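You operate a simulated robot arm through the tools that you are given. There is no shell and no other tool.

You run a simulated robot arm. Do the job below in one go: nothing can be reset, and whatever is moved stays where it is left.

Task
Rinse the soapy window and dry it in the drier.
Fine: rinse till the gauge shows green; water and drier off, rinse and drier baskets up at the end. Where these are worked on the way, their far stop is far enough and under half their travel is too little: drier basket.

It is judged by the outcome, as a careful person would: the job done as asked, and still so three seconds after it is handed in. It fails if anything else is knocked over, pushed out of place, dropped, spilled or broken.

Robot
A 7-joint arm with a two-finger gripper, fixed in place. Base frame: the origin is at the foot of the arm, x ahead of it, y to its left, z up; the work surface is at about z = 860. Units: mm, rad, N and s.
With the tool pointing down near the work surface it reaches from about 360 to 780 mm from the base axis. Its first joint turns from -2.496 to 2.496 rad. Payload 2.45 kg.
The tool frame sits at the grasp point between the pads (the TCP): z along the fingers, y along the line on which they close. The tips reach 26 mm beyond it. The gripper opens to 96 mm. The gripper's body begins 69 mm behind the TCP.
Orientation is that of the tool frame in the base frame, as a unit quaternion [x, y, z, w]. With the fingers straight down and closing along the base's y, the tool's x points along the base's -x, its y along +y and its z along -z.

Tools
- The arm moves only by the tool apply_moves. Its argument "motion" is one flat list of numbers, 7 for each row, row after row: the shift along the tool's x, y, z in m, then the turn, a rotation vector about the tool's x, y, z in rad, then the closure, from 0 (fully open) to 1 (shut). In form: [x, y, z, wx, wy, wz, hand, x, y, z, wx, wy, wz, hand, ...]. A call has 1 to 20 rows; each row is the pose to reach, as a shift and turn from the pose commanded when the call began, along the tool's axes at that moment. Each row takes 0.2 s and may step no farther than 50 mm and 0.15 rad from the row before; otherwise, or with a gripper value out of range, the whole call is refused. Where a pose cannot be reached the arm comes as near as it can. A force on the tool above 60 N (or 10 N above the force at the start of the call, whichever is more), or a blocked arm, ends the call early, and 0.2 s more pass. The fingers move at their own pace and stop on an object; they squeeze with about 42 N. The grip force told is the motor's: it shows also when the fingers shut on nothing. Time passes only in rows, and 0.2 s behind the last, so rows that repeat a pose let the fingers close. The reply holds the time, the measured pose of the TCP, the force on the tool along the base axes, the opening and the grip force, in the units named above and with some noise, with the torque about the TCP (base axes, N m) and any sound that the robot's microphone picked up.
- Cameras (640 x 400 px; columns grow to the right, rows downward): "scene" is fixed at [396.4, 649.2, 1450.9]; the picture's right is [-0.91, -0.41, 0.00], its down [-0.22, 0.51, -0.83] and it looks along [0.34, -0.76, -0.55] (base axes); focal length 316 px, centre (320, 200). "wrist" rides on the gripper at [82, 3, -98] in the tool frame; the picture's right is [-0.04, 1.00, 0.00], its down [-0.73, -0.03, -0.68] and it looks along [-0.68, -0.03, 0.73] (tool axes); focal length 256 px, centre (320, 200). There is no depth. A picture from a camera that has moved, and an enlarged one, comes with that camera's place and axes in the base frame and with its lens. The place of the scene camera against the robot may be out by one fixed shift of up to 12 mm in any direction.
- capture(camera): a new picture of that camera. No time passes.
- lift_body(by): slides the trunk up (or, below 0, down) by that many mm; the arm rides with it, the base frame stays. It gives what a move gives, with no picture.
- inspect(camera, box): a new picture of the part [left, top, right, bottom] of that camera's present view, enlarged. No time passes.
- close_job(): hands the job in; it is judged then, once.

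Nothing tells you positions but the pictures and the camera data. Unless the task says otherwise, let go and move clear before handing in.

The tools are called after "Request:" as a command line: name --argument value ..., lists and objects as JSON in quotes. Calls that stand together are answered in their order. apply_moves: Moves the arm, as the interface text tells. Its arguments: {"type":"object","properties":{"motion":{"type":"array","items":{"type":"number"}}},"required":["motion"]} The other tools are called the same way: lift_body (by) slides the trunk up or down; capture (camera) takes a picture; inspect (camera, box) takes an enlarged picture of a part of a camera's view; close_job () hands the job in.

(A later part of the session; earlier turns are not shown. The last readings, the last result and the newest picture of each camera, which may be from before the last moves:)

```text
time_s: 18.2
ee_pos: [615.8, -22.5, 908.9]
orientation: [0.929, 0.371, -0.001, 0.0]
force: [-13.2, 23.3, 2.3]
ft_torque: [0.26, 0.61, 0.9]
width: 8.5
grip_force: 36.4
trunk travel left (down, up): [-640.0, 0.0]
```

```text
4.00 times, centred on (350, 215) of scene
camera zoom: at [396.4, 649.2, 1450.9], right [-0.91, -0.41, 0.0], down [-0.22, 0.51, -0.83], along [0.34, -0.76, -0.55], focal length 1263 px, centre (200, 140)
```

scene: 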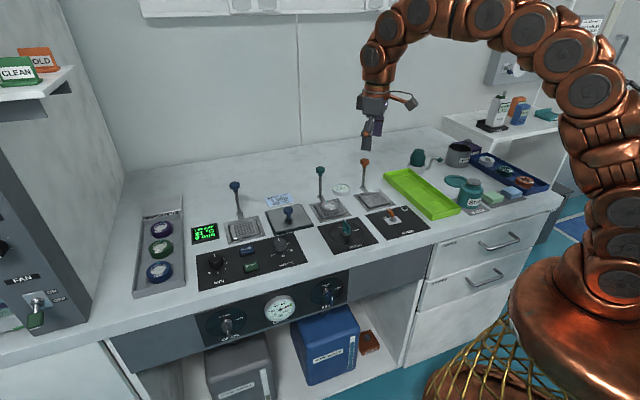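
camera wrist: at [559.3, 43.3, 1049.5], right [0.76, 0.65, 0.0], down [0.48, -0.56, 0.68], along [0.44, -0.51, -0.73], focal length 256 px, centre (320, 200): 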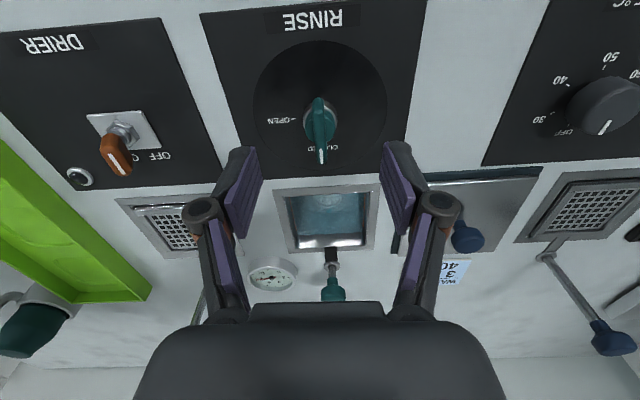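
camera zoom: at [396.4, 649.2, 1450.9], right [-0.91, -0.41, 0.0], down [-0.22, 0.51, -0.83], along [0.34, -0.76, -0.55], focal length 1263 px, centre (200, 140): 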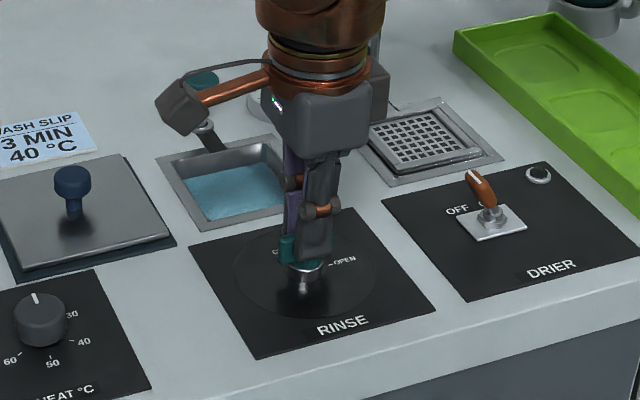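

The handle is about 90° round, at OPEN. I'll release, go straight up and check the gauge.

Request:
apply_moves --motion '[0, 0, 0, 0, 0, 0, 0.8, 0, 0, 0, 0, 0, 0, 0.5, 0, 0, 0, 0, 0, 0, 0.5, 0, 0, -0.03, 0, 0, 0, 0.5, 0, 0, -0.07, 0, 0, 0, 0.5, 0, 0, -0.11, 0, 0, 0, 0.5]'

Request:
capture --camera "wrist"

Request:
inspect --camera "scene" --box '[290, 165, 410, 265]'

```text
time_s: 19.6
ee_pos: [618.1, -25.0, 1019.8]
orientation: [0.929, 0.371, 0.0, 0.001]
force: [0.9, -1.1, 0.4]
ft_torque: [0.0, 0.0, 0.03]
width: 48.0
grip_force: 0.1
trunk travel left (down, up): [-640.0, 0.0]
```

```text
taken
camera wrist: at [679.5, 29.9, 1116.9], right [0.66, -0.75, 0.0], down [-0.55, -0.48, 0.68], along [-0.51, -0.45, -0.73], focal length 256 px, centre (320, 200)
```

wrist: 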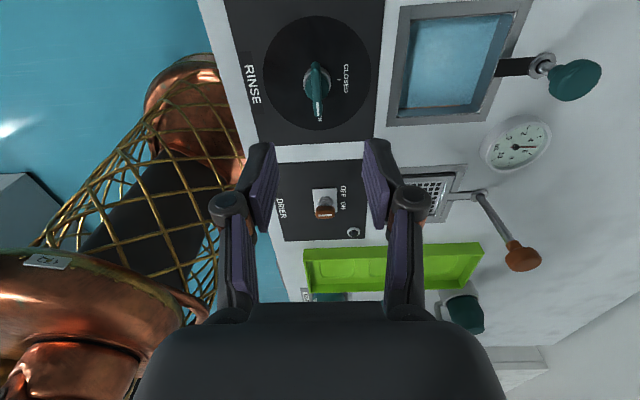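

```text
4.00 times, centred on (350, 215) of scene
camera zoom: at [396.4, 649.2, 1450.9], right [-0.91, -0.41, 0.0], down [-0.22, 0.51, -0.83], along [0.34, -0.76, -0.55], focal length 1263 px, centre (200, 140)
```

zoom: 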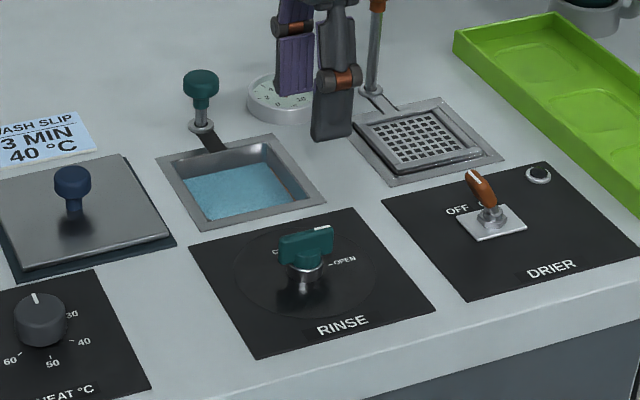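

Request:
inspect --camera "wrist" --box '[470, 100, 566, 180]'

Request:
inspect --camera "wrist" --box '[370, 0, 540, 130]'

```text
5.00 times, centred on (518, 140) of wrist
camera zoom: at [679.5, 29.9, 1116.9], right [0.66, -0.75, 0.0], down [-0.55, -0.48, 0.68], along [-0.51, -0.45, -0.73], focal length 1280 px, centre (-670, 500)
```

zoom: 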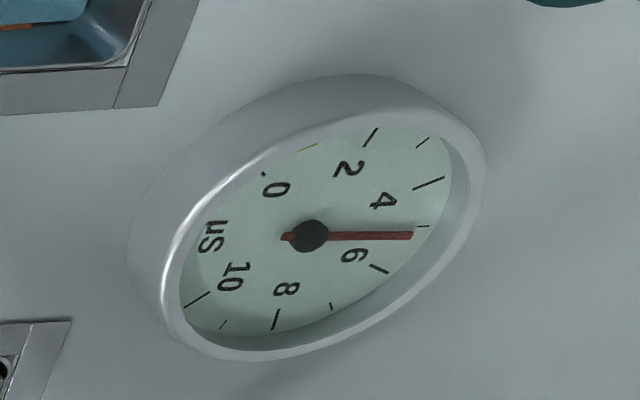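

```text
3.08 times, centred on (455, 65) of wrist
camera zoom: at [679.5, 29.9, 1116.9], right [0.66, -0.75, 0.0], down [-0.55, -0.48, 0.68], along [-0.51, -0.45, -0.73], focal length 788 px, centre (-95, 615)
```

zoom: 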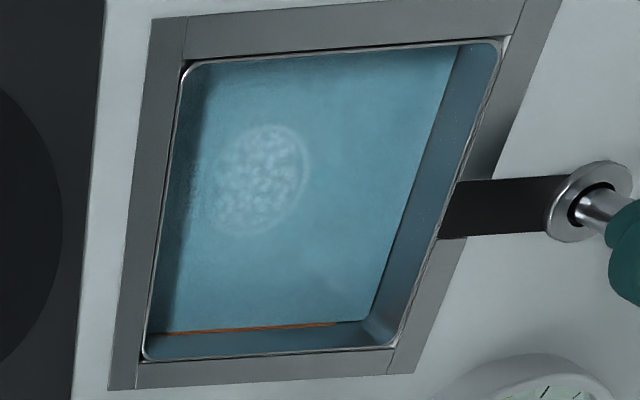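

Water is flowing and the gauge has fallen from 8 to about 5.3. I'll hold still and wait.

Request:
apply_moves --motion '[0, 0, 0, 0, 0, 0, 0.5, 0, 0, 0, 0, 0, 0, 0.5, 0, 0, 0, 0, 0, 0, 0.5, 0, 0, 0, 0, 0, 0, 0.5, 0, 0, 0, 0, 0, 0, 0.5, 0, 0, 0, 0, 0, 0, 0.5, 0, 0, 0, 0, 0, 0, 0.5, 0, 0, 0, 0, 0, 0, 0.5, 0, 0, 0, 0, 0, 0, 0.5, 0, 0, 0, 0, 0, 0, 0.5]'

Request:
inspect --camera "wrist" --box '[470, 100, 566, 180]'

Request:
inspect --camera "wrist" --box '[370, 0, 540, 130]'

```text
time_s: 21.8
ee_pos: [619.8, -24.3, 1020.8]
orientation: [0.929, 0.371, -0.001, 0.0]
force: [0.4, 0.4, 0.1]
ft_torque: [0.01, -0.03, -0.03]
width: 47.7
grip_force: 0.0
trunk travel left (down, up): [-640.0, 0.0]
```

```text
5.00 times, centred on (518, 140) of wrist
camera zoom: at [679.4, 29.9, 1116.8], right [0.66, -0.75, 0.0], down [-0.55, -0.48, 0.68], along [-0.51, -0.45, -0.73], focal length 1280 px, centre (-670, 500)
```

zoom: 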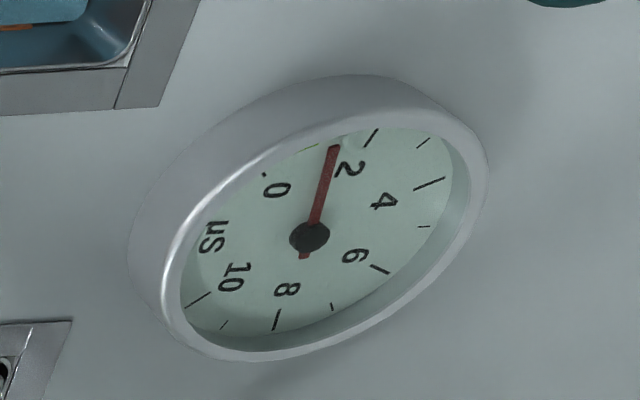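

```text
3.08 times, centred on (455, 65) of wrist
camera zoom: at [679.4, 29.9, 1116.8], right [0.66, -0.75, 0.0], down [-0.55, -0.48, 0.68], along [-0.51, -0.45, -0.73], focal length 788 px, centre (-95, 615)
```

zoom: 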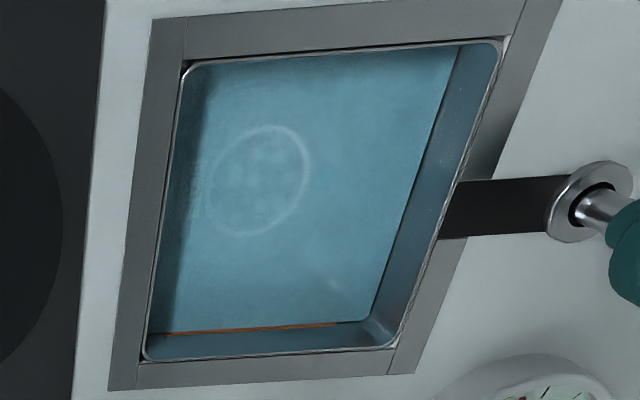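

The gauge is near 1.4 and the foam is fading. I'll wait a little longer.

Request:
apply_moves --motion '[0, 0, 0, 0, 0, 0, 0.5, 0, 0, 0, 0, 0, 0, 0.5, 0, 0, 0, 0, 0, 0, 0.5, 0, 0, 0, 0, 0, 0, 0.5]'

Request:
inspect --camera "wrist" --box '[470, 100, 566, 180]'

Request:
inspect --camera "wrist" --box '[270, 20, 370, 140]'

```text
time_s: 22.8
ee_pos: [618.2, -24.4, 1019.2]
orientation: [0.929, 0.371, 0.001, 0.0]
force: [0.0, 0.0, 0.2]
ft_torque: [0.0, -0.02, -0.03]
width: 48.0
grip_force: 0.1
trunk travel left (down, up): [-640.0, 0.0]
```

```text
5.00 times, centred on (518, 140) of wrist
camera zoom: at [679.4, 29.8, 1116.8], right [0.66, -0.75, 0.0], down [-0.55, -0.48, 0.68], along [-0.51, -0.45, -0.73], focal length 1280 px, centre (-670, 500)
```

zoom: 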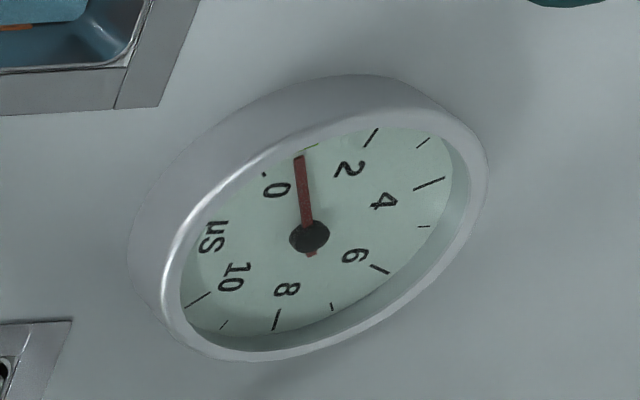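

```text
3.33 times, centred on (320, 80) of wrist
camera zoom: at [679.4, 29.8, 1116.8], right [0.66, -0.75, 0.0], down [-0.55, -0.48, 0.68], along [-0.51, -0.45, -0.73], focal length 853 px, centre (320, 600)
```

zoom: 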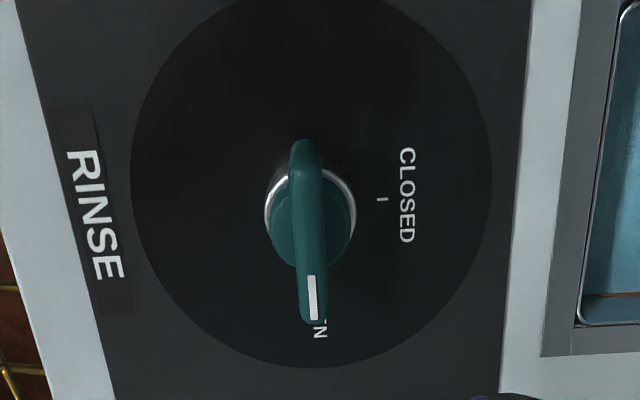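

The needle is in the green. I'll go back down onto the handle, recentred a few mm, and turn it back to CLOSED.

Request:
apply_moves --motion '[0, -0.0036, 0.04, 0, 0, 0, 0.5, 0, -0.0036, 0.08, 0, 0, 0, 0.5, 0, -0.0036, 0.11, 0, 0, 0, 0.5, 0, -0.0036, 0.11, 0, 0, 0, 1, 0, -0.0036, 0.11, 0, 0, 0, 1, 0, -0.0036, 0.11, 0, 0, 0, 1, 0, -0.0036, 0.11, 0, 0, -0.14, 1, 0, -0.0036, 0.11, 0, 0, -0.28, 1, 0, -0.0036, 0.11, 0, 0, -0.42, 1, 0, -0.0036, 0.11, 0, 0, -0.56, 1, 0, -0.0036, 0.11, 0, 0, -0.7, 1, 0, -0.0036, 0.11, 0, 0, -0.84, 1, 0, -0.0036, 0.11, 0, 0, -0.98, 1, 0, -0.0036, 0.11, 0, 0, -1.12, 1, 0, -0.0036, 0.11, 0, 0, -1.26, 1, 0, -0.0036, 0.11, 0, 0, -1.4, 1, 0, -0.0036, 0.11, 0, 0, -1.5, 1, 0, -0.0036, 0.11, 0, 0, -1.58, 1]'

Request:
inspect --camera "wrist" --box '[200, 60, 440, 300]'

Request:
inspect --camera "scene" --box '[290, 165, 410, 265]'

```text
time_s: 26.6
ee_pos: [614.5, -21.7, 909.4]
orientation: [0.39, 0.921, 0.0, 0.0]
force: [22.2, -14.4, 7.6]
ft_torque: [-0.4, -0.63, 0.03]
width: 8.5
grip_force: 36.0
trunk travel left (down, up): [-640.0, 0.0]
```

```text
1.67 times, centred on (320, 180) of wrist
camera zoom: at [561.0, 38.5, 1007.4], right [0.74, 0.67, 0.0], down [0.49, -0.55, 0.68], along [0.45, -0.5, -0.73], focal length 427 px, centre (320, 233)
```

zoom: 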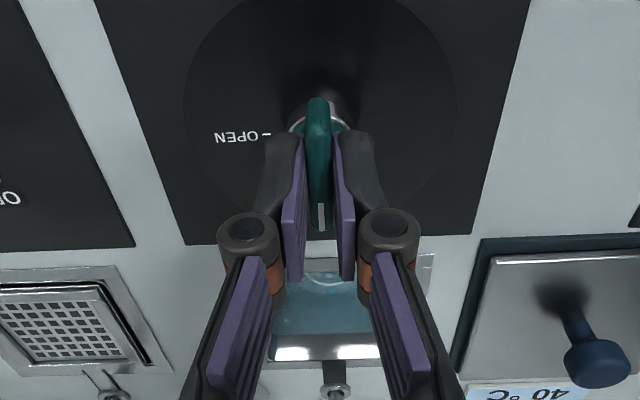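

```text
4.00 times, centred on (350, 215) of scene
camera zoom: at [396.4, 649.2, 1450.9], right [-0.91, -0.41, 0.0], down [-0.22, 0.51, -0.83], along [0.34, -0.76, -0.55], focal length 1263 px, centre (200, 140)
```

zoom: 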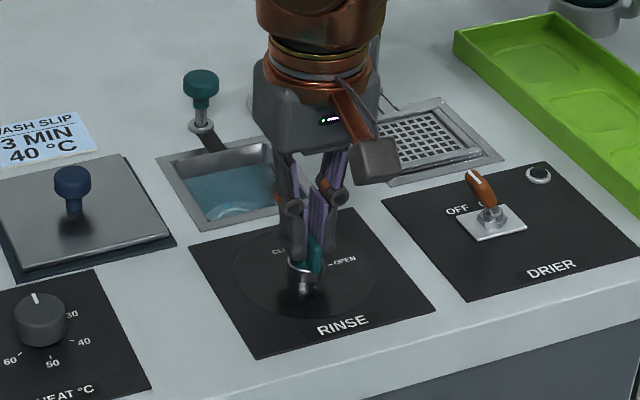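

The handle is back at CLOSED. I'll release, rise and verify.

Request:
apply_moves --motion '[0, 0, 0, 0, 0, 0, 0.8, 0, 0, 0, 0, 0, 0, 0.4, 0, 0, 0, 0, 0, 0, 0.2, 0, 0, -0.03, 0, 0, 0, 0.2, 0, 0, -0.07, 0, 0, 0, 0.2, 0, 0, -0.11, 0, 0, 0, 0.2]'

Request:
capture --camera "wrist"

Request:
inspect --camera "wrist" --box '[250, 20, 410, 260]'

```text
time_s: 28.0
ee_pos: [615.0, -21.0, 1020.0]
orientation: [0.39, 0.921, 0.001, -0.001]
force: [0.1, -0.7, 0.1]
ft_torque: [-0.02, 0.01, 0.04]
width: 76.7
grip_force: 0.1
trunk travel left (down, up): [-640.0, 0.0]
```

```text
taken
camera wrist: at [560.4, 40.0, 1117.2], right [0.74, 0.67, 0.0], down [0.49, -0.55, 0.68], along [0.45, -0.51, -0.73], focal length 256 px, centre (320, 200)
```

wrist: 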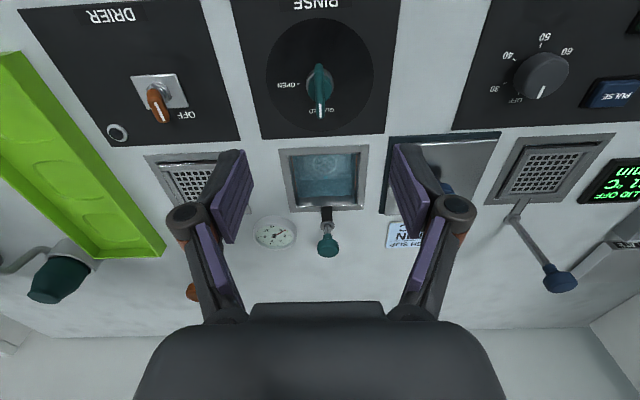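

```text
1.67 times, centred on (330, 140) of wrist
camera zoom: at [560.4, 40.0, 1117.2], right [0.74, 0.67, 0.0], down [0.49, -0.55, 0.68], along [0.45, -0.51, -0.73], focal length 427 px, centre (303, 300)
```

zoom: 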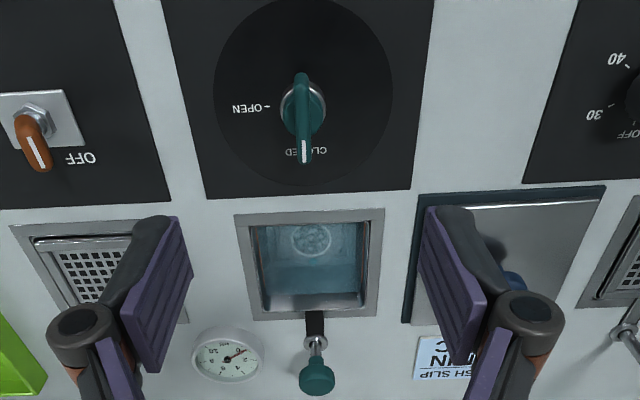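

Request:
inspect --camera "wrist" --box '[250, 210, 300, 255]'

Request:
inspect --camera "wrist" --box '[275, 50, 375, 215]'

Request:
inspect --camera "scene" --box '[300, 170, 420, 260]'

```text
8.89 times, centred on (275, 232) of wrist
camera zoom: at [560.4, 40.0, 1117.2], right [0.74, 0.67, 0.0], down [0.49, -0.55, 0.68], along [0.45, -0.51, -0.73], focal length 2276 px, centre (720, -89)
```

zoom: 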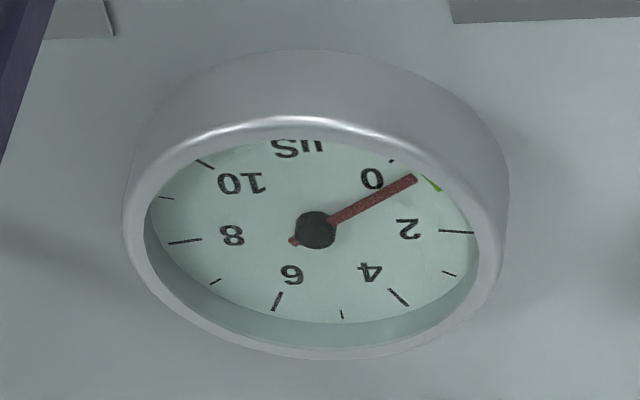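

```text
2.42 times, centred on (325, 132) of wrist
camera zoom: at [560.4, 40.0, 1117.2], right [0.74, 0.67, 0.0], down [0.49, -0.55, 0.68], along [0.45, -0.51, -0.73], focal length 621 px, centre (308, 364)
```

zoom: 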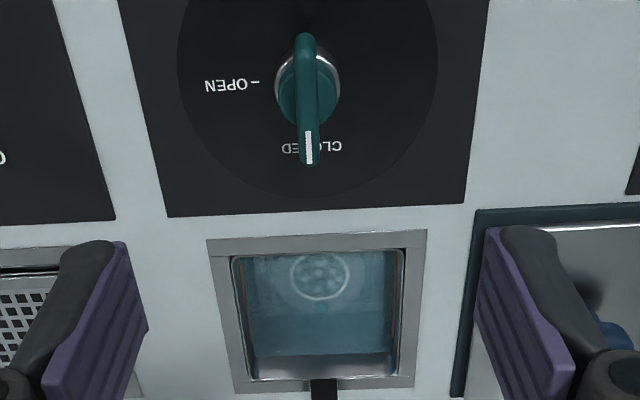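

```text
4.44 times, centred on (360, 215) of scene
camera zoom: at [396.4, 649.2, 1450.9], right [-0.91, -0.41, 0.0], down [-0.22, 0.51, -0.83], along [0.34, -0.76, -0.55], focal length 1404 px, centre (142, 133)
```

zoom: 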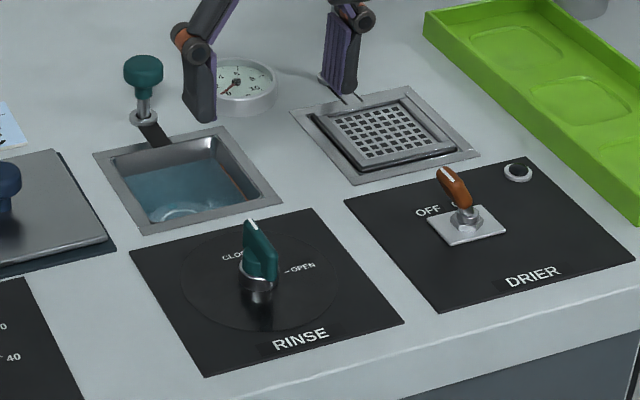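

Request:
inspect --camera "wrist" --box '[295, 145, 355, 185]'

Request:
inspect --camera "scene" --box '[320, 180, 370, 225]'

```text
10.00 times, centred on (325, 165) of wrist
camera zoom: at [560.4, 40.0, 1117.2], right [0.74, 0.67, 0.0], down [0.49, -0.55, 0.68], along [0.45, -0.51, -0.73], focal length 2560 px, centre (270, 550)
```

zoom: 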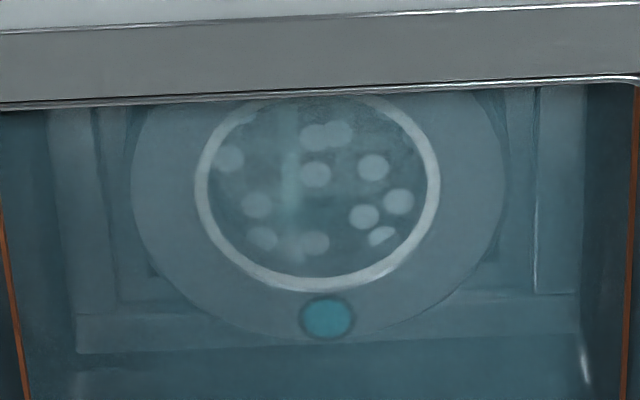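

```text
8.89 times, centred on (345, 202) of scene
camera zoom: at [396.4, 649.2, 1450.9], right [-0.91, -0.41, 0.0], down [-0.22, 0.51, -0.83], along [0.34, -0.76, -0.55], focal length 2808 px, centre (98, 178)
```

zoom: 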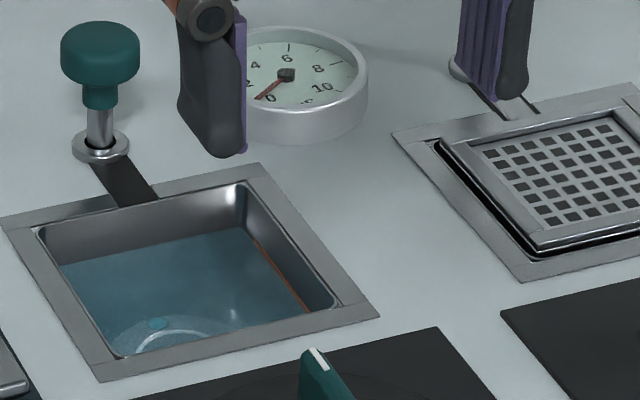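

The gauge is in the green (about 0.5), but some foam spots still show on the glass. I'll open the valve again for a longer rinse to be safe.

Request:
apply_moves --motion '[0, 0, 0.04, 0, 0, 0, 0.5, 0, 0, 0.08, 0, 0, 0, 0.5, 0, 0, 0.11, 0, 0, 0, 0.5, 0, 0, 0.11, 0, 0, 0, 1, 0, 0, 0.11, 0, 0, 0, 1, 0, 0, 0.11, 0, 0, 0, 1, 0, 0, 0.11, 0, 0, 0.14, 1, 0, 0, 0.11, 0, 0, 0.28, 1, 0, 0, 0.11, 0, 0, 0.42, 1, 0, 0, 0.11, 0, 0, 0.56, 1, 0, 0, 0.11, 0, 0, 0.7, 1, 0, 0, 0.11, 0, 0, 0.84, 1, 0, 0, 0.11, 0, 0, 0.98, 1, 0, 0, 0.11, 0, 0, 1.12, 1, 0, 0, 0.11, 0, 0, 1.26, 1, 0, 0, 0.11, 0, 0, 1.4, 1, 0, 0, 0.11, 0, 0, 1.5, 1, 0, 0, 0.11, 0, 0, 1.57, 1]'

Request:
capture --camera "wrist"

Request:
inspect --camera "scene" --box '[300, 170, 420, 260]'

```text
time_s: 31.8
ee_pos: [616.9, -21.2, 910.5]
orientation: [0.927, 0.376, 0.001, 0.002]
force: [33.0, 4.9, 4.4]
ft_torque: [0.16, -0.81, 0.8]
width: 8.3
grip_force: 36.3
trunk travel left (down, up): [-640.0, 0.0]
```

```text
taken
camera wrist: at [677.7, 33.7, 1007.8], right [0.67, -0.74, 0.0], down [-0.55, -0.49, 0.68], along [-0.5, -0.45, -0.74], focal length 256 px, centre (320, 200)
```

wrist: 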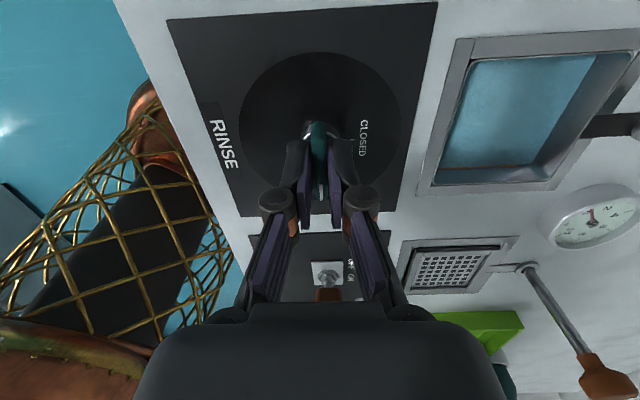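

```text
4.44 times, centred on (360, 215) of scene
camera zoom: at [396.4, 649.2, 1450.9], right [-0.91, -0.41, 0.0], down [-0.22, 0.51, -0.83], along [0.34, -0.76, -0.55], focal length 1404 px, centre (142, 133)
```

zoom: 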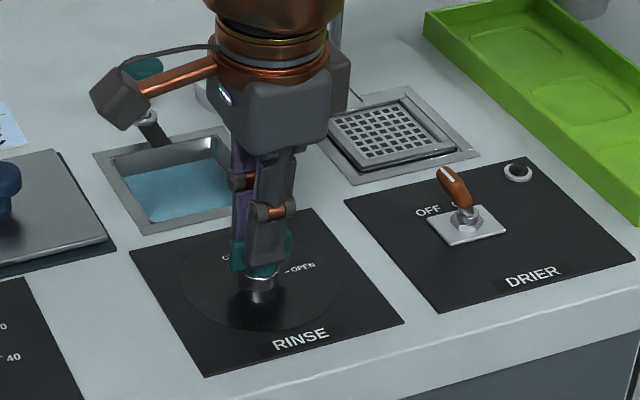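

The valve is open again with the handle still held. I'll wait and watch the gauge and the glass.

Request:
apply_moves --motion '[0, 0, 0, 0, 0, 0, 1, 0, 0, 0, 0, 0, 0, 1, 0, 0, 0, 0, 0, 0, 1, 0, 0, 0, 0, 0, 0, 1, 0, 0, 0, 0, 0, 0, 1, 0, 0, 0, 0, 0, 0, 1, 0, 0, 0, 0, 0, 0, 1, 0, 0, 0, 0, 0, 0, 1, 0, 0, 0, 0, 0, 0, 1, 0, 0, 0, 0, 0, 0, 1, 0, 0, 0, 0, 0, 0, 1, 0, 0, 0, 0, 0, 0, 1]'

Request:
inspect --camera "wrist" --box '[540, 170, 640, 260]'

Request:
inspect --camera "wrist" --box '[420, 30, 640, 200]'

```text
time_s: 34.4
ee_pos: [616.4, -21.3, 909.8]
orientation: [0.927, 0.376, 0.0, 0.0]
force: [42.4, -7.8, 17.1]
ft_torque: [-0.22, -1.01, 0.71]
width: 8.6
grip_force: 36.1
trunk travel left (down, up): [-640.0, 0.0]
```

```text
4.44 times, centred on (590, 215) of wrist
camera zoom: at [677.2, 32.9, 1007.3], right [0.67, -0.74, 0.0], down [-0.55, -0.49, 0.68], along [-0.5, -0.45, -0.73], focal length 1138 px, centre (-880, 133)
```

zoom: 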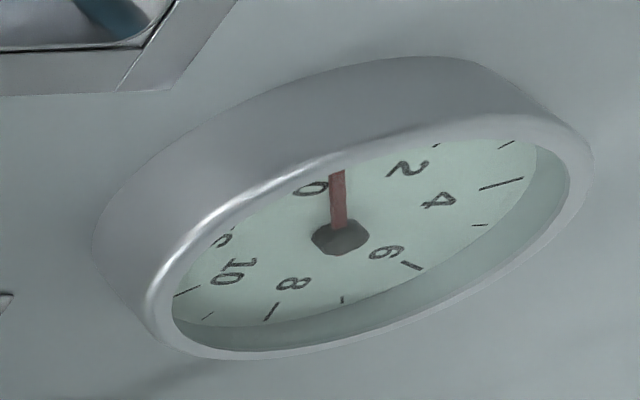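

```text
2.35 times, centred on (530, 115) of wrist
camera zoom: at [677.2, 32.9, 1007.3], right [0.67, -0.74, 0.0], down [-0.55, -0.49, 0.68], along [-0.5, -0.45, -0.73], focal length 602 px, centre (-174, 400)
```

zoom: 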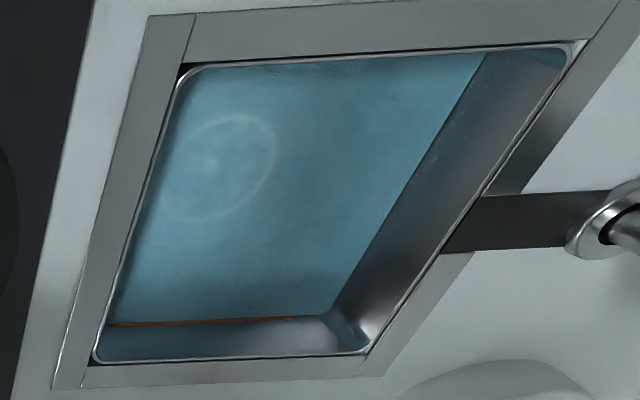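

The foam is gone and the gauge stays in the green. I'll turn the handle back to CLOSED.

Request:
apply_moves --motion '[0, 0, 0, 0, 0, 0, 1, 0, 0, 0, 0, 0, 0, 1, 0, 0, 0, 0, 0, 0, 1, 0, 0, 0, 0, 0, -0.14, 1, 0, 0, 0, 0, 0, -0.28, 1, 0, 0, 0, 0, 0, -0.42, 1, 0, 0, 0, 0, 0, -0.56, 1, 0, 0, 0, 0, 0, -0.7, 1, 0, 0, 0, 0, 0, -0.84, 1, 0, 0, 0, 0, 0, -0.98, 1, 0, 0, 0, 0, 0, -1.12, 1, 0, 0, 0, 0, 0, -1.26, 1, 0, 0, 0, 0, 0, -1.4, 1, 0, 0, 0, 0, 0, -1.5, 1, 0, 0, 0, 0, 0, -1.58, 1]'

Request:
apply_moves --motion '[0, 0, 0, 0, 0, 0, 0.8, 0, 0, 0, 0, 0, 0, 0.4, 0, 0, 0, 0, 0, 0, 0.2, 0, 0, -0.03, 0, 0, 0, 0.2, 0, 0, -0.07, 0, 0, 0, 0.2, 0, 0, -0.11, 0, 0, 0, 0.2]'

Request:
capture --camera "wrist"

Request:
inspect --camera "wrist" --box '[275, 50, 375, 215]'

Request:
inspect --camera "wrist" --box '[250, 210, 300, 255]'

Request:
inspect --camera "scene" --box '[300, 170, 420, 260]'

```text
time_s: 37.6
ee_pos: [616.2, -21.8, 909.3]
orientation: [0.384, 0.924, 0.0, -0.002]
force: [28.3, -5.6, 11.5]
ft_torque: [-0.34, -0.88, 0.02]
width: 8.3
grip_force: 36.2
trunk travel left (down, up): [-640.0, 0.0]
```

```text
time_s: 39.0
ee_pos: [613.9, -21.1, 1020.1]
orientation: [0.385, 0.923, -0.001, -0.001]
force: [-0.5, 0.0, -0.5]
ft_torque: [0.02, -0.02, 0.01]
width: 76.8
grip_force: 0.0
trunk travel left (down, up): [-640.0, 0.0]
```

```text
taken
camera wrist: at [558.7, 39.0, 1117.3], right [0.74, 0.67, 0.0], down [0.5, -0.54, 0.68], along [0.46, -0.5, -0.73], focal length 256 px, centre (320, 200)
```

wrist: 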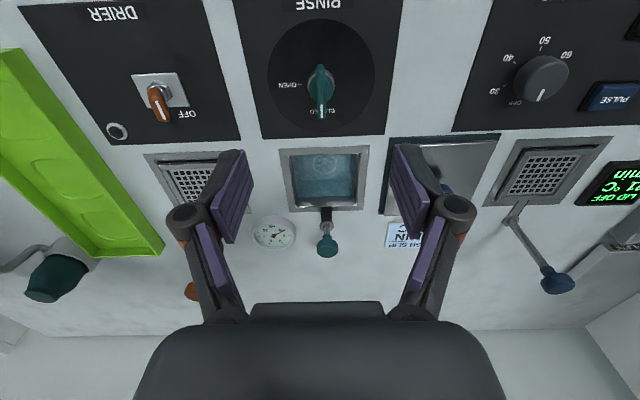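

```text
2.42 times, centred on (325, 132) of wrist
camera zoom: at [558.7, 39.0, 1117.3], right [0.74, 0.67, 0.0], down [0.5, -0.54, 0.68], along [0.46, -0.5, -0.73], focal length 621 px, centre (308, 364)
```

zoom: 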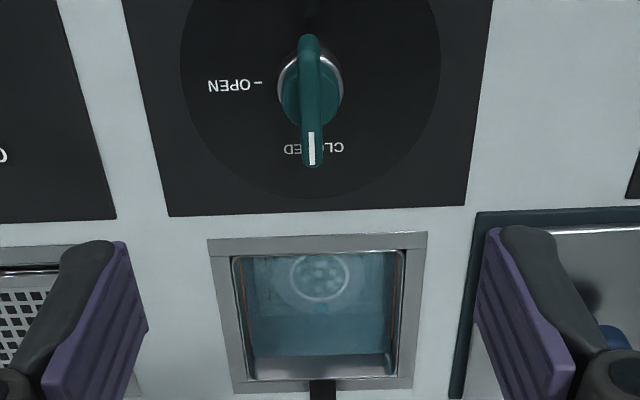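

```text
8.89 times, centred on (275, 232) of wrist
camera zoom: at [558.7, 39.0, 1117.3], right [0.74, 0.67, 0.0], down [0.5, -0.54, 0.68], along [0.46, -0.5, -0.73], focal length 2276 px, centre (720, -89)
```

zoom: 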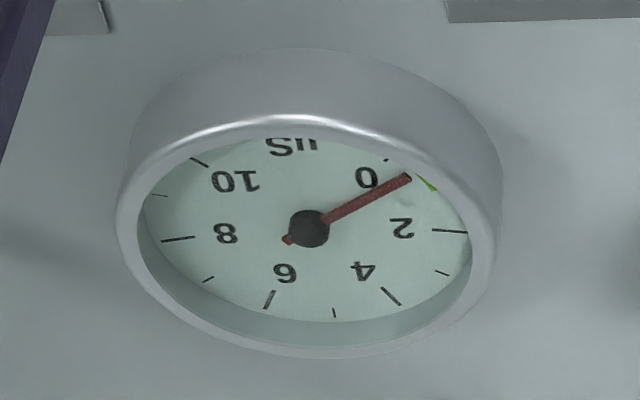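

```text
4.44 times, centred on (360, 215) of scene
camera zoom: at [396.4, 649.2, 1450.9], right [-0.91, -0.41, 0.0], down [-0.22, 0.51, -0.83], along [0.34, -0.76, -0.55], focal length 1404 px, centre (142, 133)
```

zoom: 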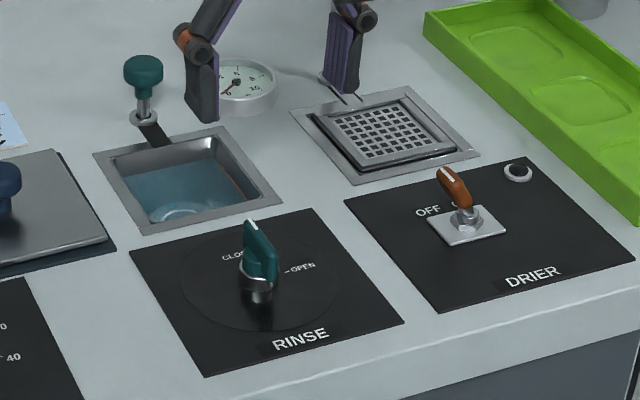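

The valve is closed and the gauge is green. Next I'll go back to the rinse knob to raise the basket.

Request:
apply_moves --motion '[-0.0334, -0.001, 0, 0, 0, -0.13, 0.2, -0.0668, -0.002, 0, 0, 0, -0.264, 0.2, -0.1, -0.003, 0, 0, 0, -0.396, 0.2, -0.1335, -0.004, 0, 0, 0, -0.528, 0.2, -0.167, -0.005, 0.01, 0, 0, -0.66, 0.2, -0.2003, -0.0063, 0.02, 0, 0, -0.79, 0.2]'

Request:
capture --camera "wrist"

```text
time_s: 40.4
ee_pos: [751.7, -167.8, 999.9]
orientation: [-0.001, 1.0, 0.0, 0.0]
force: [0.5, 0.2, 0.3]
ft_torque: [-0.02, -0.03, 0.0]
width: 76.7
grip_force: 0.1
trunk travel left (down, up): [-640.0, 0.0]
```

```text
taken
camera wrist: at [669.4, -164.8, 1097.5], right [0.04, 1.0, 0.0], down [0.73, -0.03, 0.68], along [0.68, -0.03, -0.73], focal length 256 px, centre (320, 200)
```

wrist: 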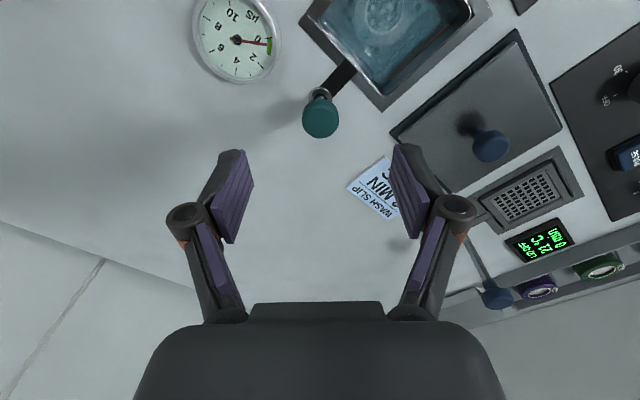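

The needle is clearly on green from here. I'll lower around the knob and grip it.

Request:
apply_moves --motion '[0, 0, 0.03, 0, 0, 0, 0.2, 0, 0, 0.06, 0, 0, 0, 0.2, 0, 0, 0.085, 0, 0, 0, 0.2, 0, 0, 0.085, 0, 0, 0, 1, 0, 0, 0.085, 0, 0, 0, 1, 0, 0, 0.085, 0, 0, 0, 1, 0, 0, 0.085, 0, 0, 0, 1, 0, 0, 0.085, 0, 0, 0, 1]'

Request:
capture --camera "wrist"

```text
time_s: 42.2
ee_pos: [754.0, -168.9, 916.3]
orientation: [-0.001, 1.0, 0.0, -0.001]
force: [1.5, -2.5, 1.7]
ft_torque: [-0.07, -0.06, -0.01]
width: 28.4
grip_force: 44.4
trunk travel left (down, up): [-640.0, 0.0]
```

```text
taken
camera wrist: at [670.3, -164.8, 1013.5], right [0.04, 1.0, 0.0], down [0.73, -0.03, 0.68], along [0.68, -0.03, -0.73], focal length 256 px, centre (320, 200)
```

wrist: 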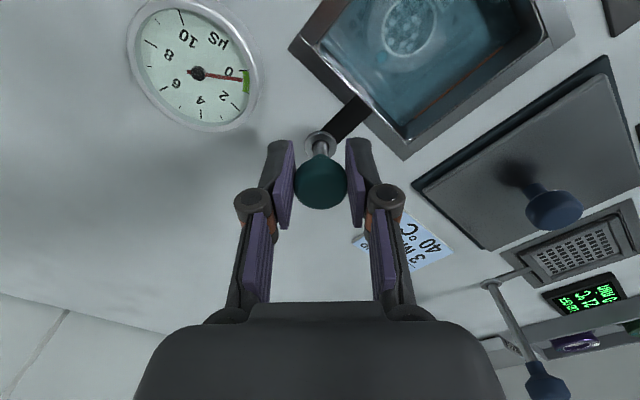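

Request:
apply_moves --motion '[0, 0, -0.01, 0, 0, 0, 1, 0, 0, -0.02, 0, 0, 0, 1, 0, 0, -0.03, 0, 0, 0, 1, 0, 0, -0.04, 0, 0, 0, 1, 0, 0, -0.05, 0, 0, 0, 1, 0, 0, -0.056, 0, 0, 0, 1, 0, 0, -0.06, 0, 0, 0, 1, 0, 0, -0.063, 0, 0, 0, 1]'

Request:
capture --camera "wrist"

Request:
inspect --camera "scene" --box '[270, 130, 390, 235]'

```text
time_s: 44.0
ee_pos: [753.2, -167.4, 976.2]
orientation: [-0.001, 1.0, 0.001, -0.001]
force: [9.3, 1.3, -16.4]
ft_torque: [-0.01, -1.25, 0.01]
width: 28.1
grip_force: 45.0
trunk travel left (down, up): [-640.0, 0.0]
```

```text
taken
camera wrist: at [670.6, -165.0, 1073.8], right [0.04, 1.0, 0.0], down [0.74, -0.03, 0.68], along [0.68, -0.03, -0.74], focal length 256 px, centre (320, 200)
```

wrist: 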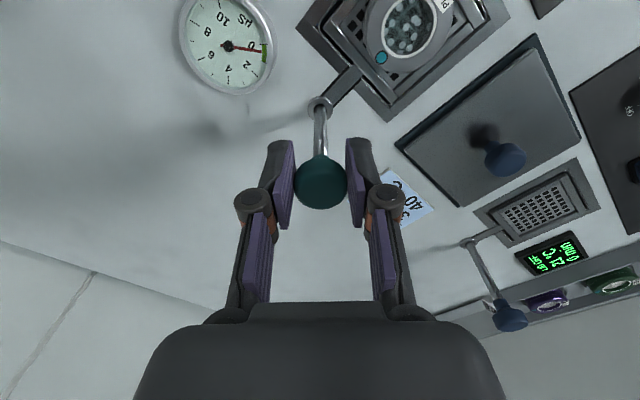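

```text
3.81 times, centred on (330, 182) of scene
camera zoom: at [396.4, 649.2, 1450.9], right [-0.91, -0.41, 0.0], down [-0.22, 0.51, -0.83], along [0.34, -0.76, -0.55], focal length 1203 px, centre (282, 267)
```

zoom: 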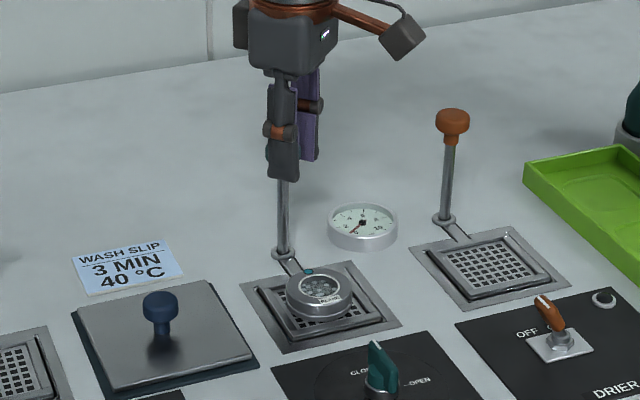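

The basket is at its top stop and the glass is foam-free with water drops. I'll release the knob and back off to view the window.

Request:
apply_moves --motion '[0, 0, 0.003, 0, 0, 0, 1, 0, 0, 0.003, 0, 0, 0, 0.6, 0, 0, 0.003, 0, 0, 0, 0.2, 0, 0, 0.003, 0, 0, 0, 0.2, 0, 0, -0.03, 0, 0, 0, 0.2, 0, 0, -0.07, 0, 0, 0, 0.2, 0.04, 0.01, -0.07, 0, 0, 0, 0.2, 0.08, 0.025, -0.06, 0, 0, 0, 0.2, 0.11, 0.045, -0.05, 0, 0, 0, 0.2]'

Request:
capture --camera "wrist"

Request:
inspect --camera "scene" --box '[270, 130, 390, 235]'

```text
time_s: 46.0
ee_pos: [643.9, -124.8, 1027.7]
orientation: [0.0, 1.0, 0.0, 0.0]
force: [-2.9, 1.5, -5.4]
ft_torque: [-0.08, -0.23, 0.03]
width: 76.5
grip_force: 0.0
trunk travel left (down, up): [-640.0, 0.0]
```

```text
taken
camera wrist: at [561.4, -121.1, 1125.5], right [0.04, 1.0, 0.0], down [0.73, -0.03, 0.68], along [0.68, -0.03, -0.73], focal length 256 px, centre (320, 200)
```

wrist: 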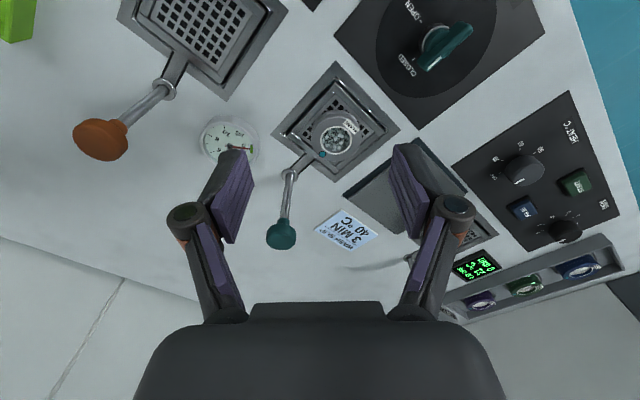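

```text
3.81 times, centred on (330, 182) of scene
camera zoom: at [396.4, 649.2, 1450.9], right [-0.91, -0.41, 0.0], down [-0.22, 0.51, -0.83], along [0.34, -0.76, -0.55], focal length 1203 px, centre (282, 267)
```

zoom: 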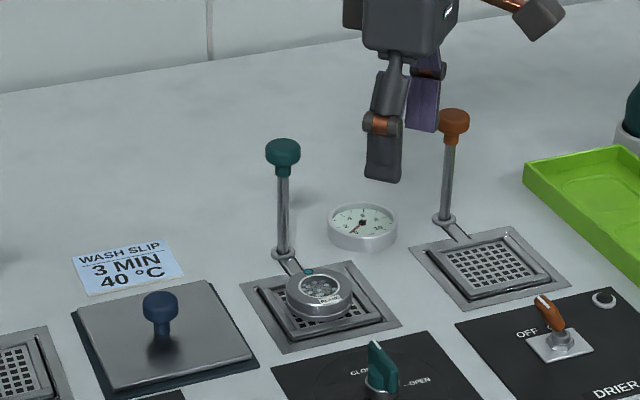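

Request:
inspect --camera "wrist" --box '[265, 60, 405, 190]'

Request:
inspect --camera "wrist" --box '[70, 0, 290, 170]'

Request:
inspect --camera "scene" --box '[320, 185, 370, 220]'

```text
3.08 times, centred on (335, 125) of wrist
camera zoom: at [561.4, -121.1, 1125.5], right [0.04, 1.0, 0.0], down [0.73, -0.03, 0.68], along [0.68, -0.03, -0.73], focal length 788 px, centre (274, 431)
```

zoom: 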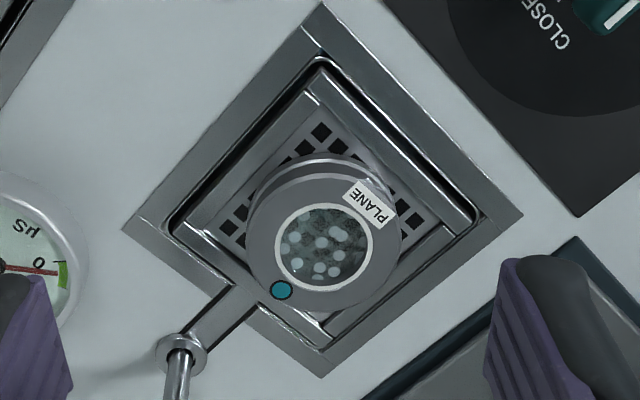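

```text
2.35 times, centred on (180, 85) of wrist
camera zoom: at [561.4, -121.1, 1125.5], right [0.04, 1.0, 0.0], down [0.73, -0.03, 0.68], along [0.68, -0.03, -0.73], focal length 602 px, centre (649, 471)
```

zoom: 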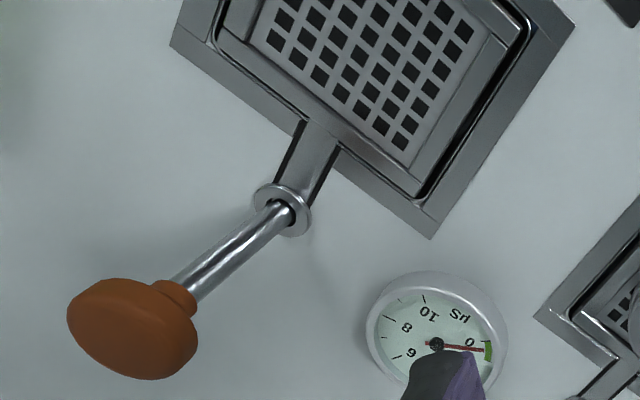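

```text
11.43 times, centred on (345, 202) of scene
camera zoom: at [396.4, 649.2, 1450.9], right [-0.91, -0.41, 0.0], down [-0.22, 0.51, -0.83], along [0.34, -0.76, -0.55], focal length 3610 px, centre (34, 171)
```

zoom: 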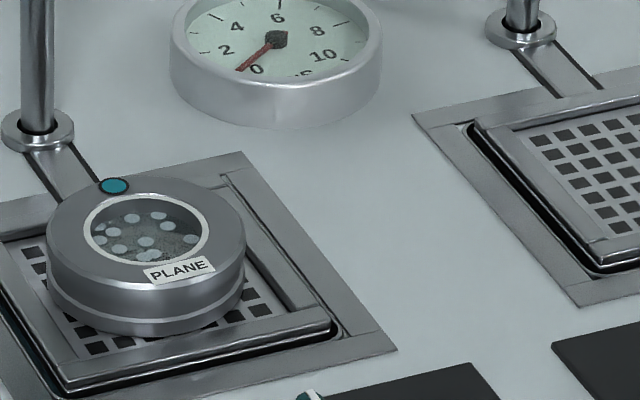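

The window sits at about (699.5, -110.5), 54 mm across with its top at about z 886. I'll hover above it and check alignment.

Request:
apply_moves --motion '[-0.03, 0.008, 0.02, 0, 0, 0, 0.12, -0.0556, 0.0143, 0.045, 0, 0, 0, 0.12, -0.0556, 0.0143, 0.0677, 0, 0, 0, 0.12]'

Request:
capture --camera "wrist"

Request:
inspect --camera "wrist" --box '[230, 60, 410, 220]'

Request:
inspect --camera "scene" --box '[300, 150, 380, 230]'

```text
time_s: 46.8
ee_pos: [697.0, -108.6, 959.7]
orientation: [0.001, 1.0, 0.0, 0.0]
force: [0.1, 0.0, -0.3]
ft_torque: [0.02, 0.01, 0.03]
width: 84.2
grip_force: 0.1
trunk travel left (down, up): [-640.0, 0.0]
```

```text
taken
camera wrist: at [615.3, -105.5, 1057.6], right [0.04, 1.0, 0.0], down [0.73, -0.03, 0.68], along [0.68, -0.03, -0.74], focal length 256 px, centre (320, 200)
```

wrist: 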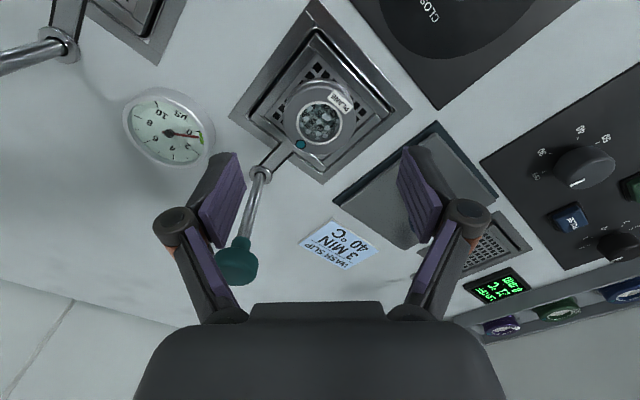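

```text
2.50 times, centred on (320, 140) of wrist
camera zoom: at [615.3, -105.5, 1057.6], right [0.04, 1.0, 0.0], down [0.73, -0.03, 0.68], along [0.68, -0.03, -0.74], focal length 640 px, centre (320, 350)
```

zoom: 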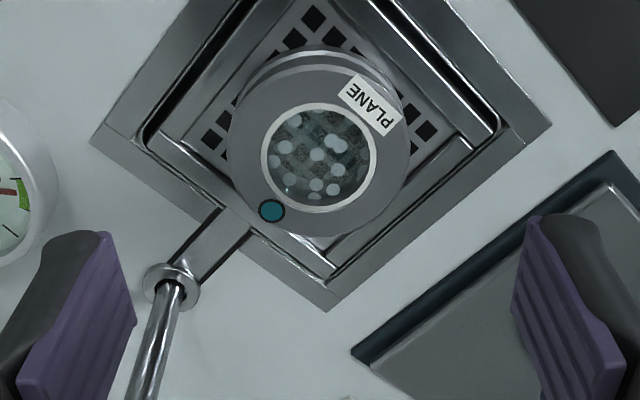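

```text
5.00 times, centred on (340, 190) of scene
camera zoom: at [396.4, 649.2, 1450.9], right [-0.91, -0.41, 0.0], down [-0.22, 0.51, -0.83], along [0.34, -0.76, -0.55], focal length 1579 px, centre (220, 250)
```

zoom: 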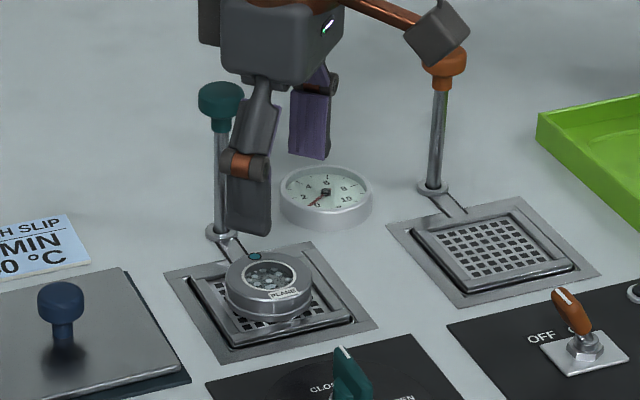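

The window's centre is at about (698.5, -110). I'll make a small correction, go down and close gently.

Request:
apply_moves --motion '[-0.0014, -0.0015, 0.03, 0, 0, 0, 0.12, -0.0014, -0.0015, 0.0595, 0, 0, 0, 0.12, -0.0014, -0.0015, 0.0595, 0, 0, 0, 0.12, -0.0014, -0.0015, 0.0595, 0, 0, 0, 0.3, -0.0014, -0.0015, 0.0595, 0, 0, 0, 0.4, -0.0014, -0.0015, 0.0595, 0, 0, 0, 0.6, -0.0014, -0.0015, 0.0595, 0, 0, 0, 0.8, -0.0014, -0.0015, 0.0595, 0, 0, 0, 0.8]'

Request:
inspect --camera "wrist" --box '[220, 60, 420, 240]'

Request:
inspect --camera "scene" --box '[300, 150, 380, 230]'

```text
time_s: 48.6
ee_pos: [699.3, -111.1, 901.0]
orientation: [0.0, 1.0, -0.001, 0.0]
force: [1.0, -0.6, 0.6]
ft_torque: [0.03, -0.07, 0.02]
width: 53.2
grip_force: 41.9
trunk travel left (down, up): [-640.0, 0.0]
```

```text
2.22 times, centred on (320, 150) of wrist
camera zoom: at [616.7, -107.4, 998.5], right [0.04, 1.0, 0.0], down [0.73, -0.03, 0.68], along [0.68, -0.03, -0.73], focal length 569 px, centre (320, 311)
```

zoom: 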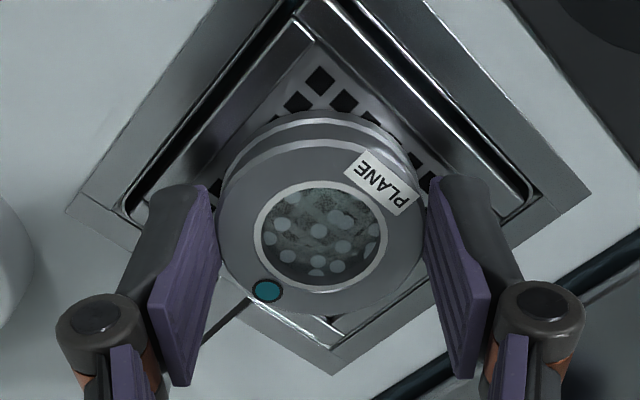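

```text
5.00 times, centred on (340, 190) of scene
camera zoom: at [396.4, 649.2, 1450.9], right [-0.91, -0.41, 0.0], down [-0.22, 0.51, -0.83], along [0.34, -0.76, -0.55], focal length 1579 px, centre (220, 250)
```

zoom: 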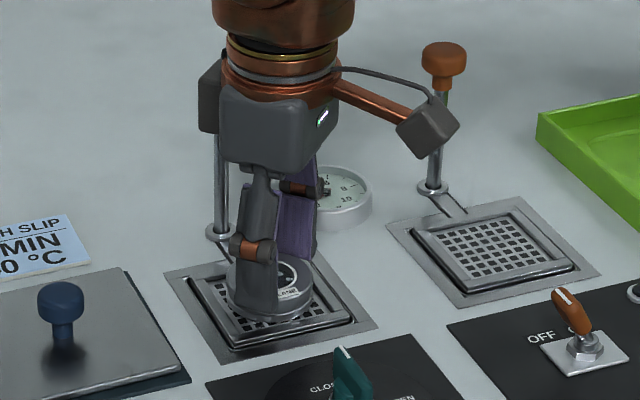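

The window is gripped at 53 mm. I'll lift it and carry it toward the drier basket at about (591, -220).

Request:
apply_moves --motion '[0, 0, -0.015, 0, 0, 0, 0.8, 0, 0, -0.045, 0, 0, 0, 0.8, 0, 0, -0.075, 0, 0, 0, 0.8, 0.02, -0.02, -0.075, 0, 0, 0, 0.8, 0.042, -0.042, -0.075, 0, 0, 0, 0.8, 0.064, -0.064, -0.075, 0, 0, 0, 0.8, 0.086, -0.086, -0.075, 0, 0, 0, 0.8, 0.108, -0.109, -0.075, 0, 0, 0, 0.8]'

Request:
capture --camera "wrist"

Request:
inspect --camera "wrist" --box '[200, 0, 440, 200]'

Request:
inspect --camera "scene" --box '[320, 120, 440, 230]'

```text
time_s: 50.4
ee_pos: [589.7, -219.5, 974.5]
orientation: [0.0, 1.0, 0.0, 0.0]
force: [-0.2, -0.2, -1.2]
ft_torque: [0.0, 0.03, -0.02]
width: 19.0
grip_force: 0.0
trunk travel left (down, up): [-640.0, 0.0]
```

```text
taken
camera wrist: at [508.4, -216.5, 1073.8], right [0.04, 1.0, 0.0], down [0.73, -0.03, 0.68], along [0.68, -0.03, -0.73], focal length 256 px, centre (320, 200)
```

wrist: 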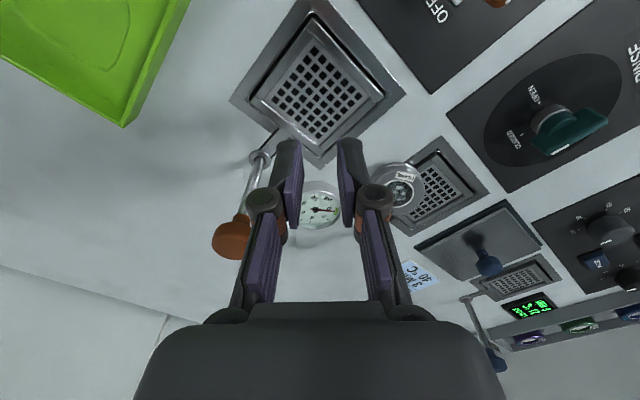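

```text
2.00 times, centred on (320, 100) of wrist
camera zoom: at [508.4, -216.5, 1073.8], right [0.04, 1.0, 0.0], down [0.73, -0.03, 0.68], along [0.68, -0.03, -0.73], focal length 512 px, centre (320, 400)
```

zoom: 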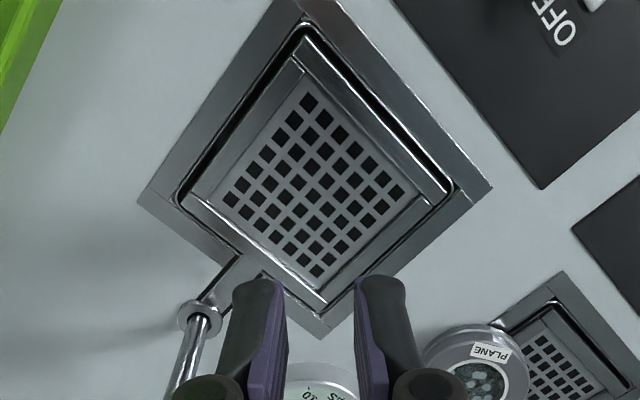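

```text
3.64 times, centred on (380, 175) of scene
camera zoom: at [396.4, 649.2, 1450.9], right [-0.91, -0.41, 0.0], down [-0.22, 0.51, -0.83], along [0.34, -0.76, -0.55], focal length 1148 px, centre (102, 291)
```

zoom: 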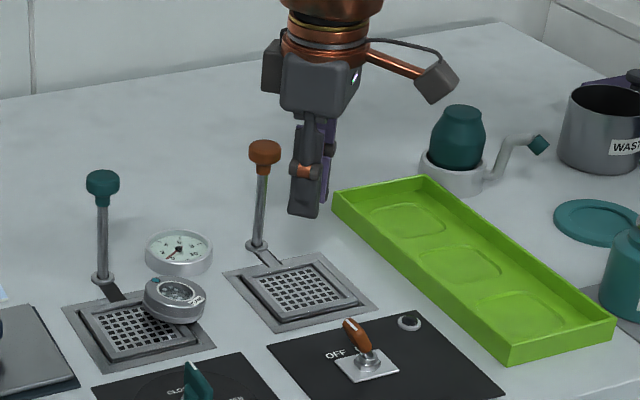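

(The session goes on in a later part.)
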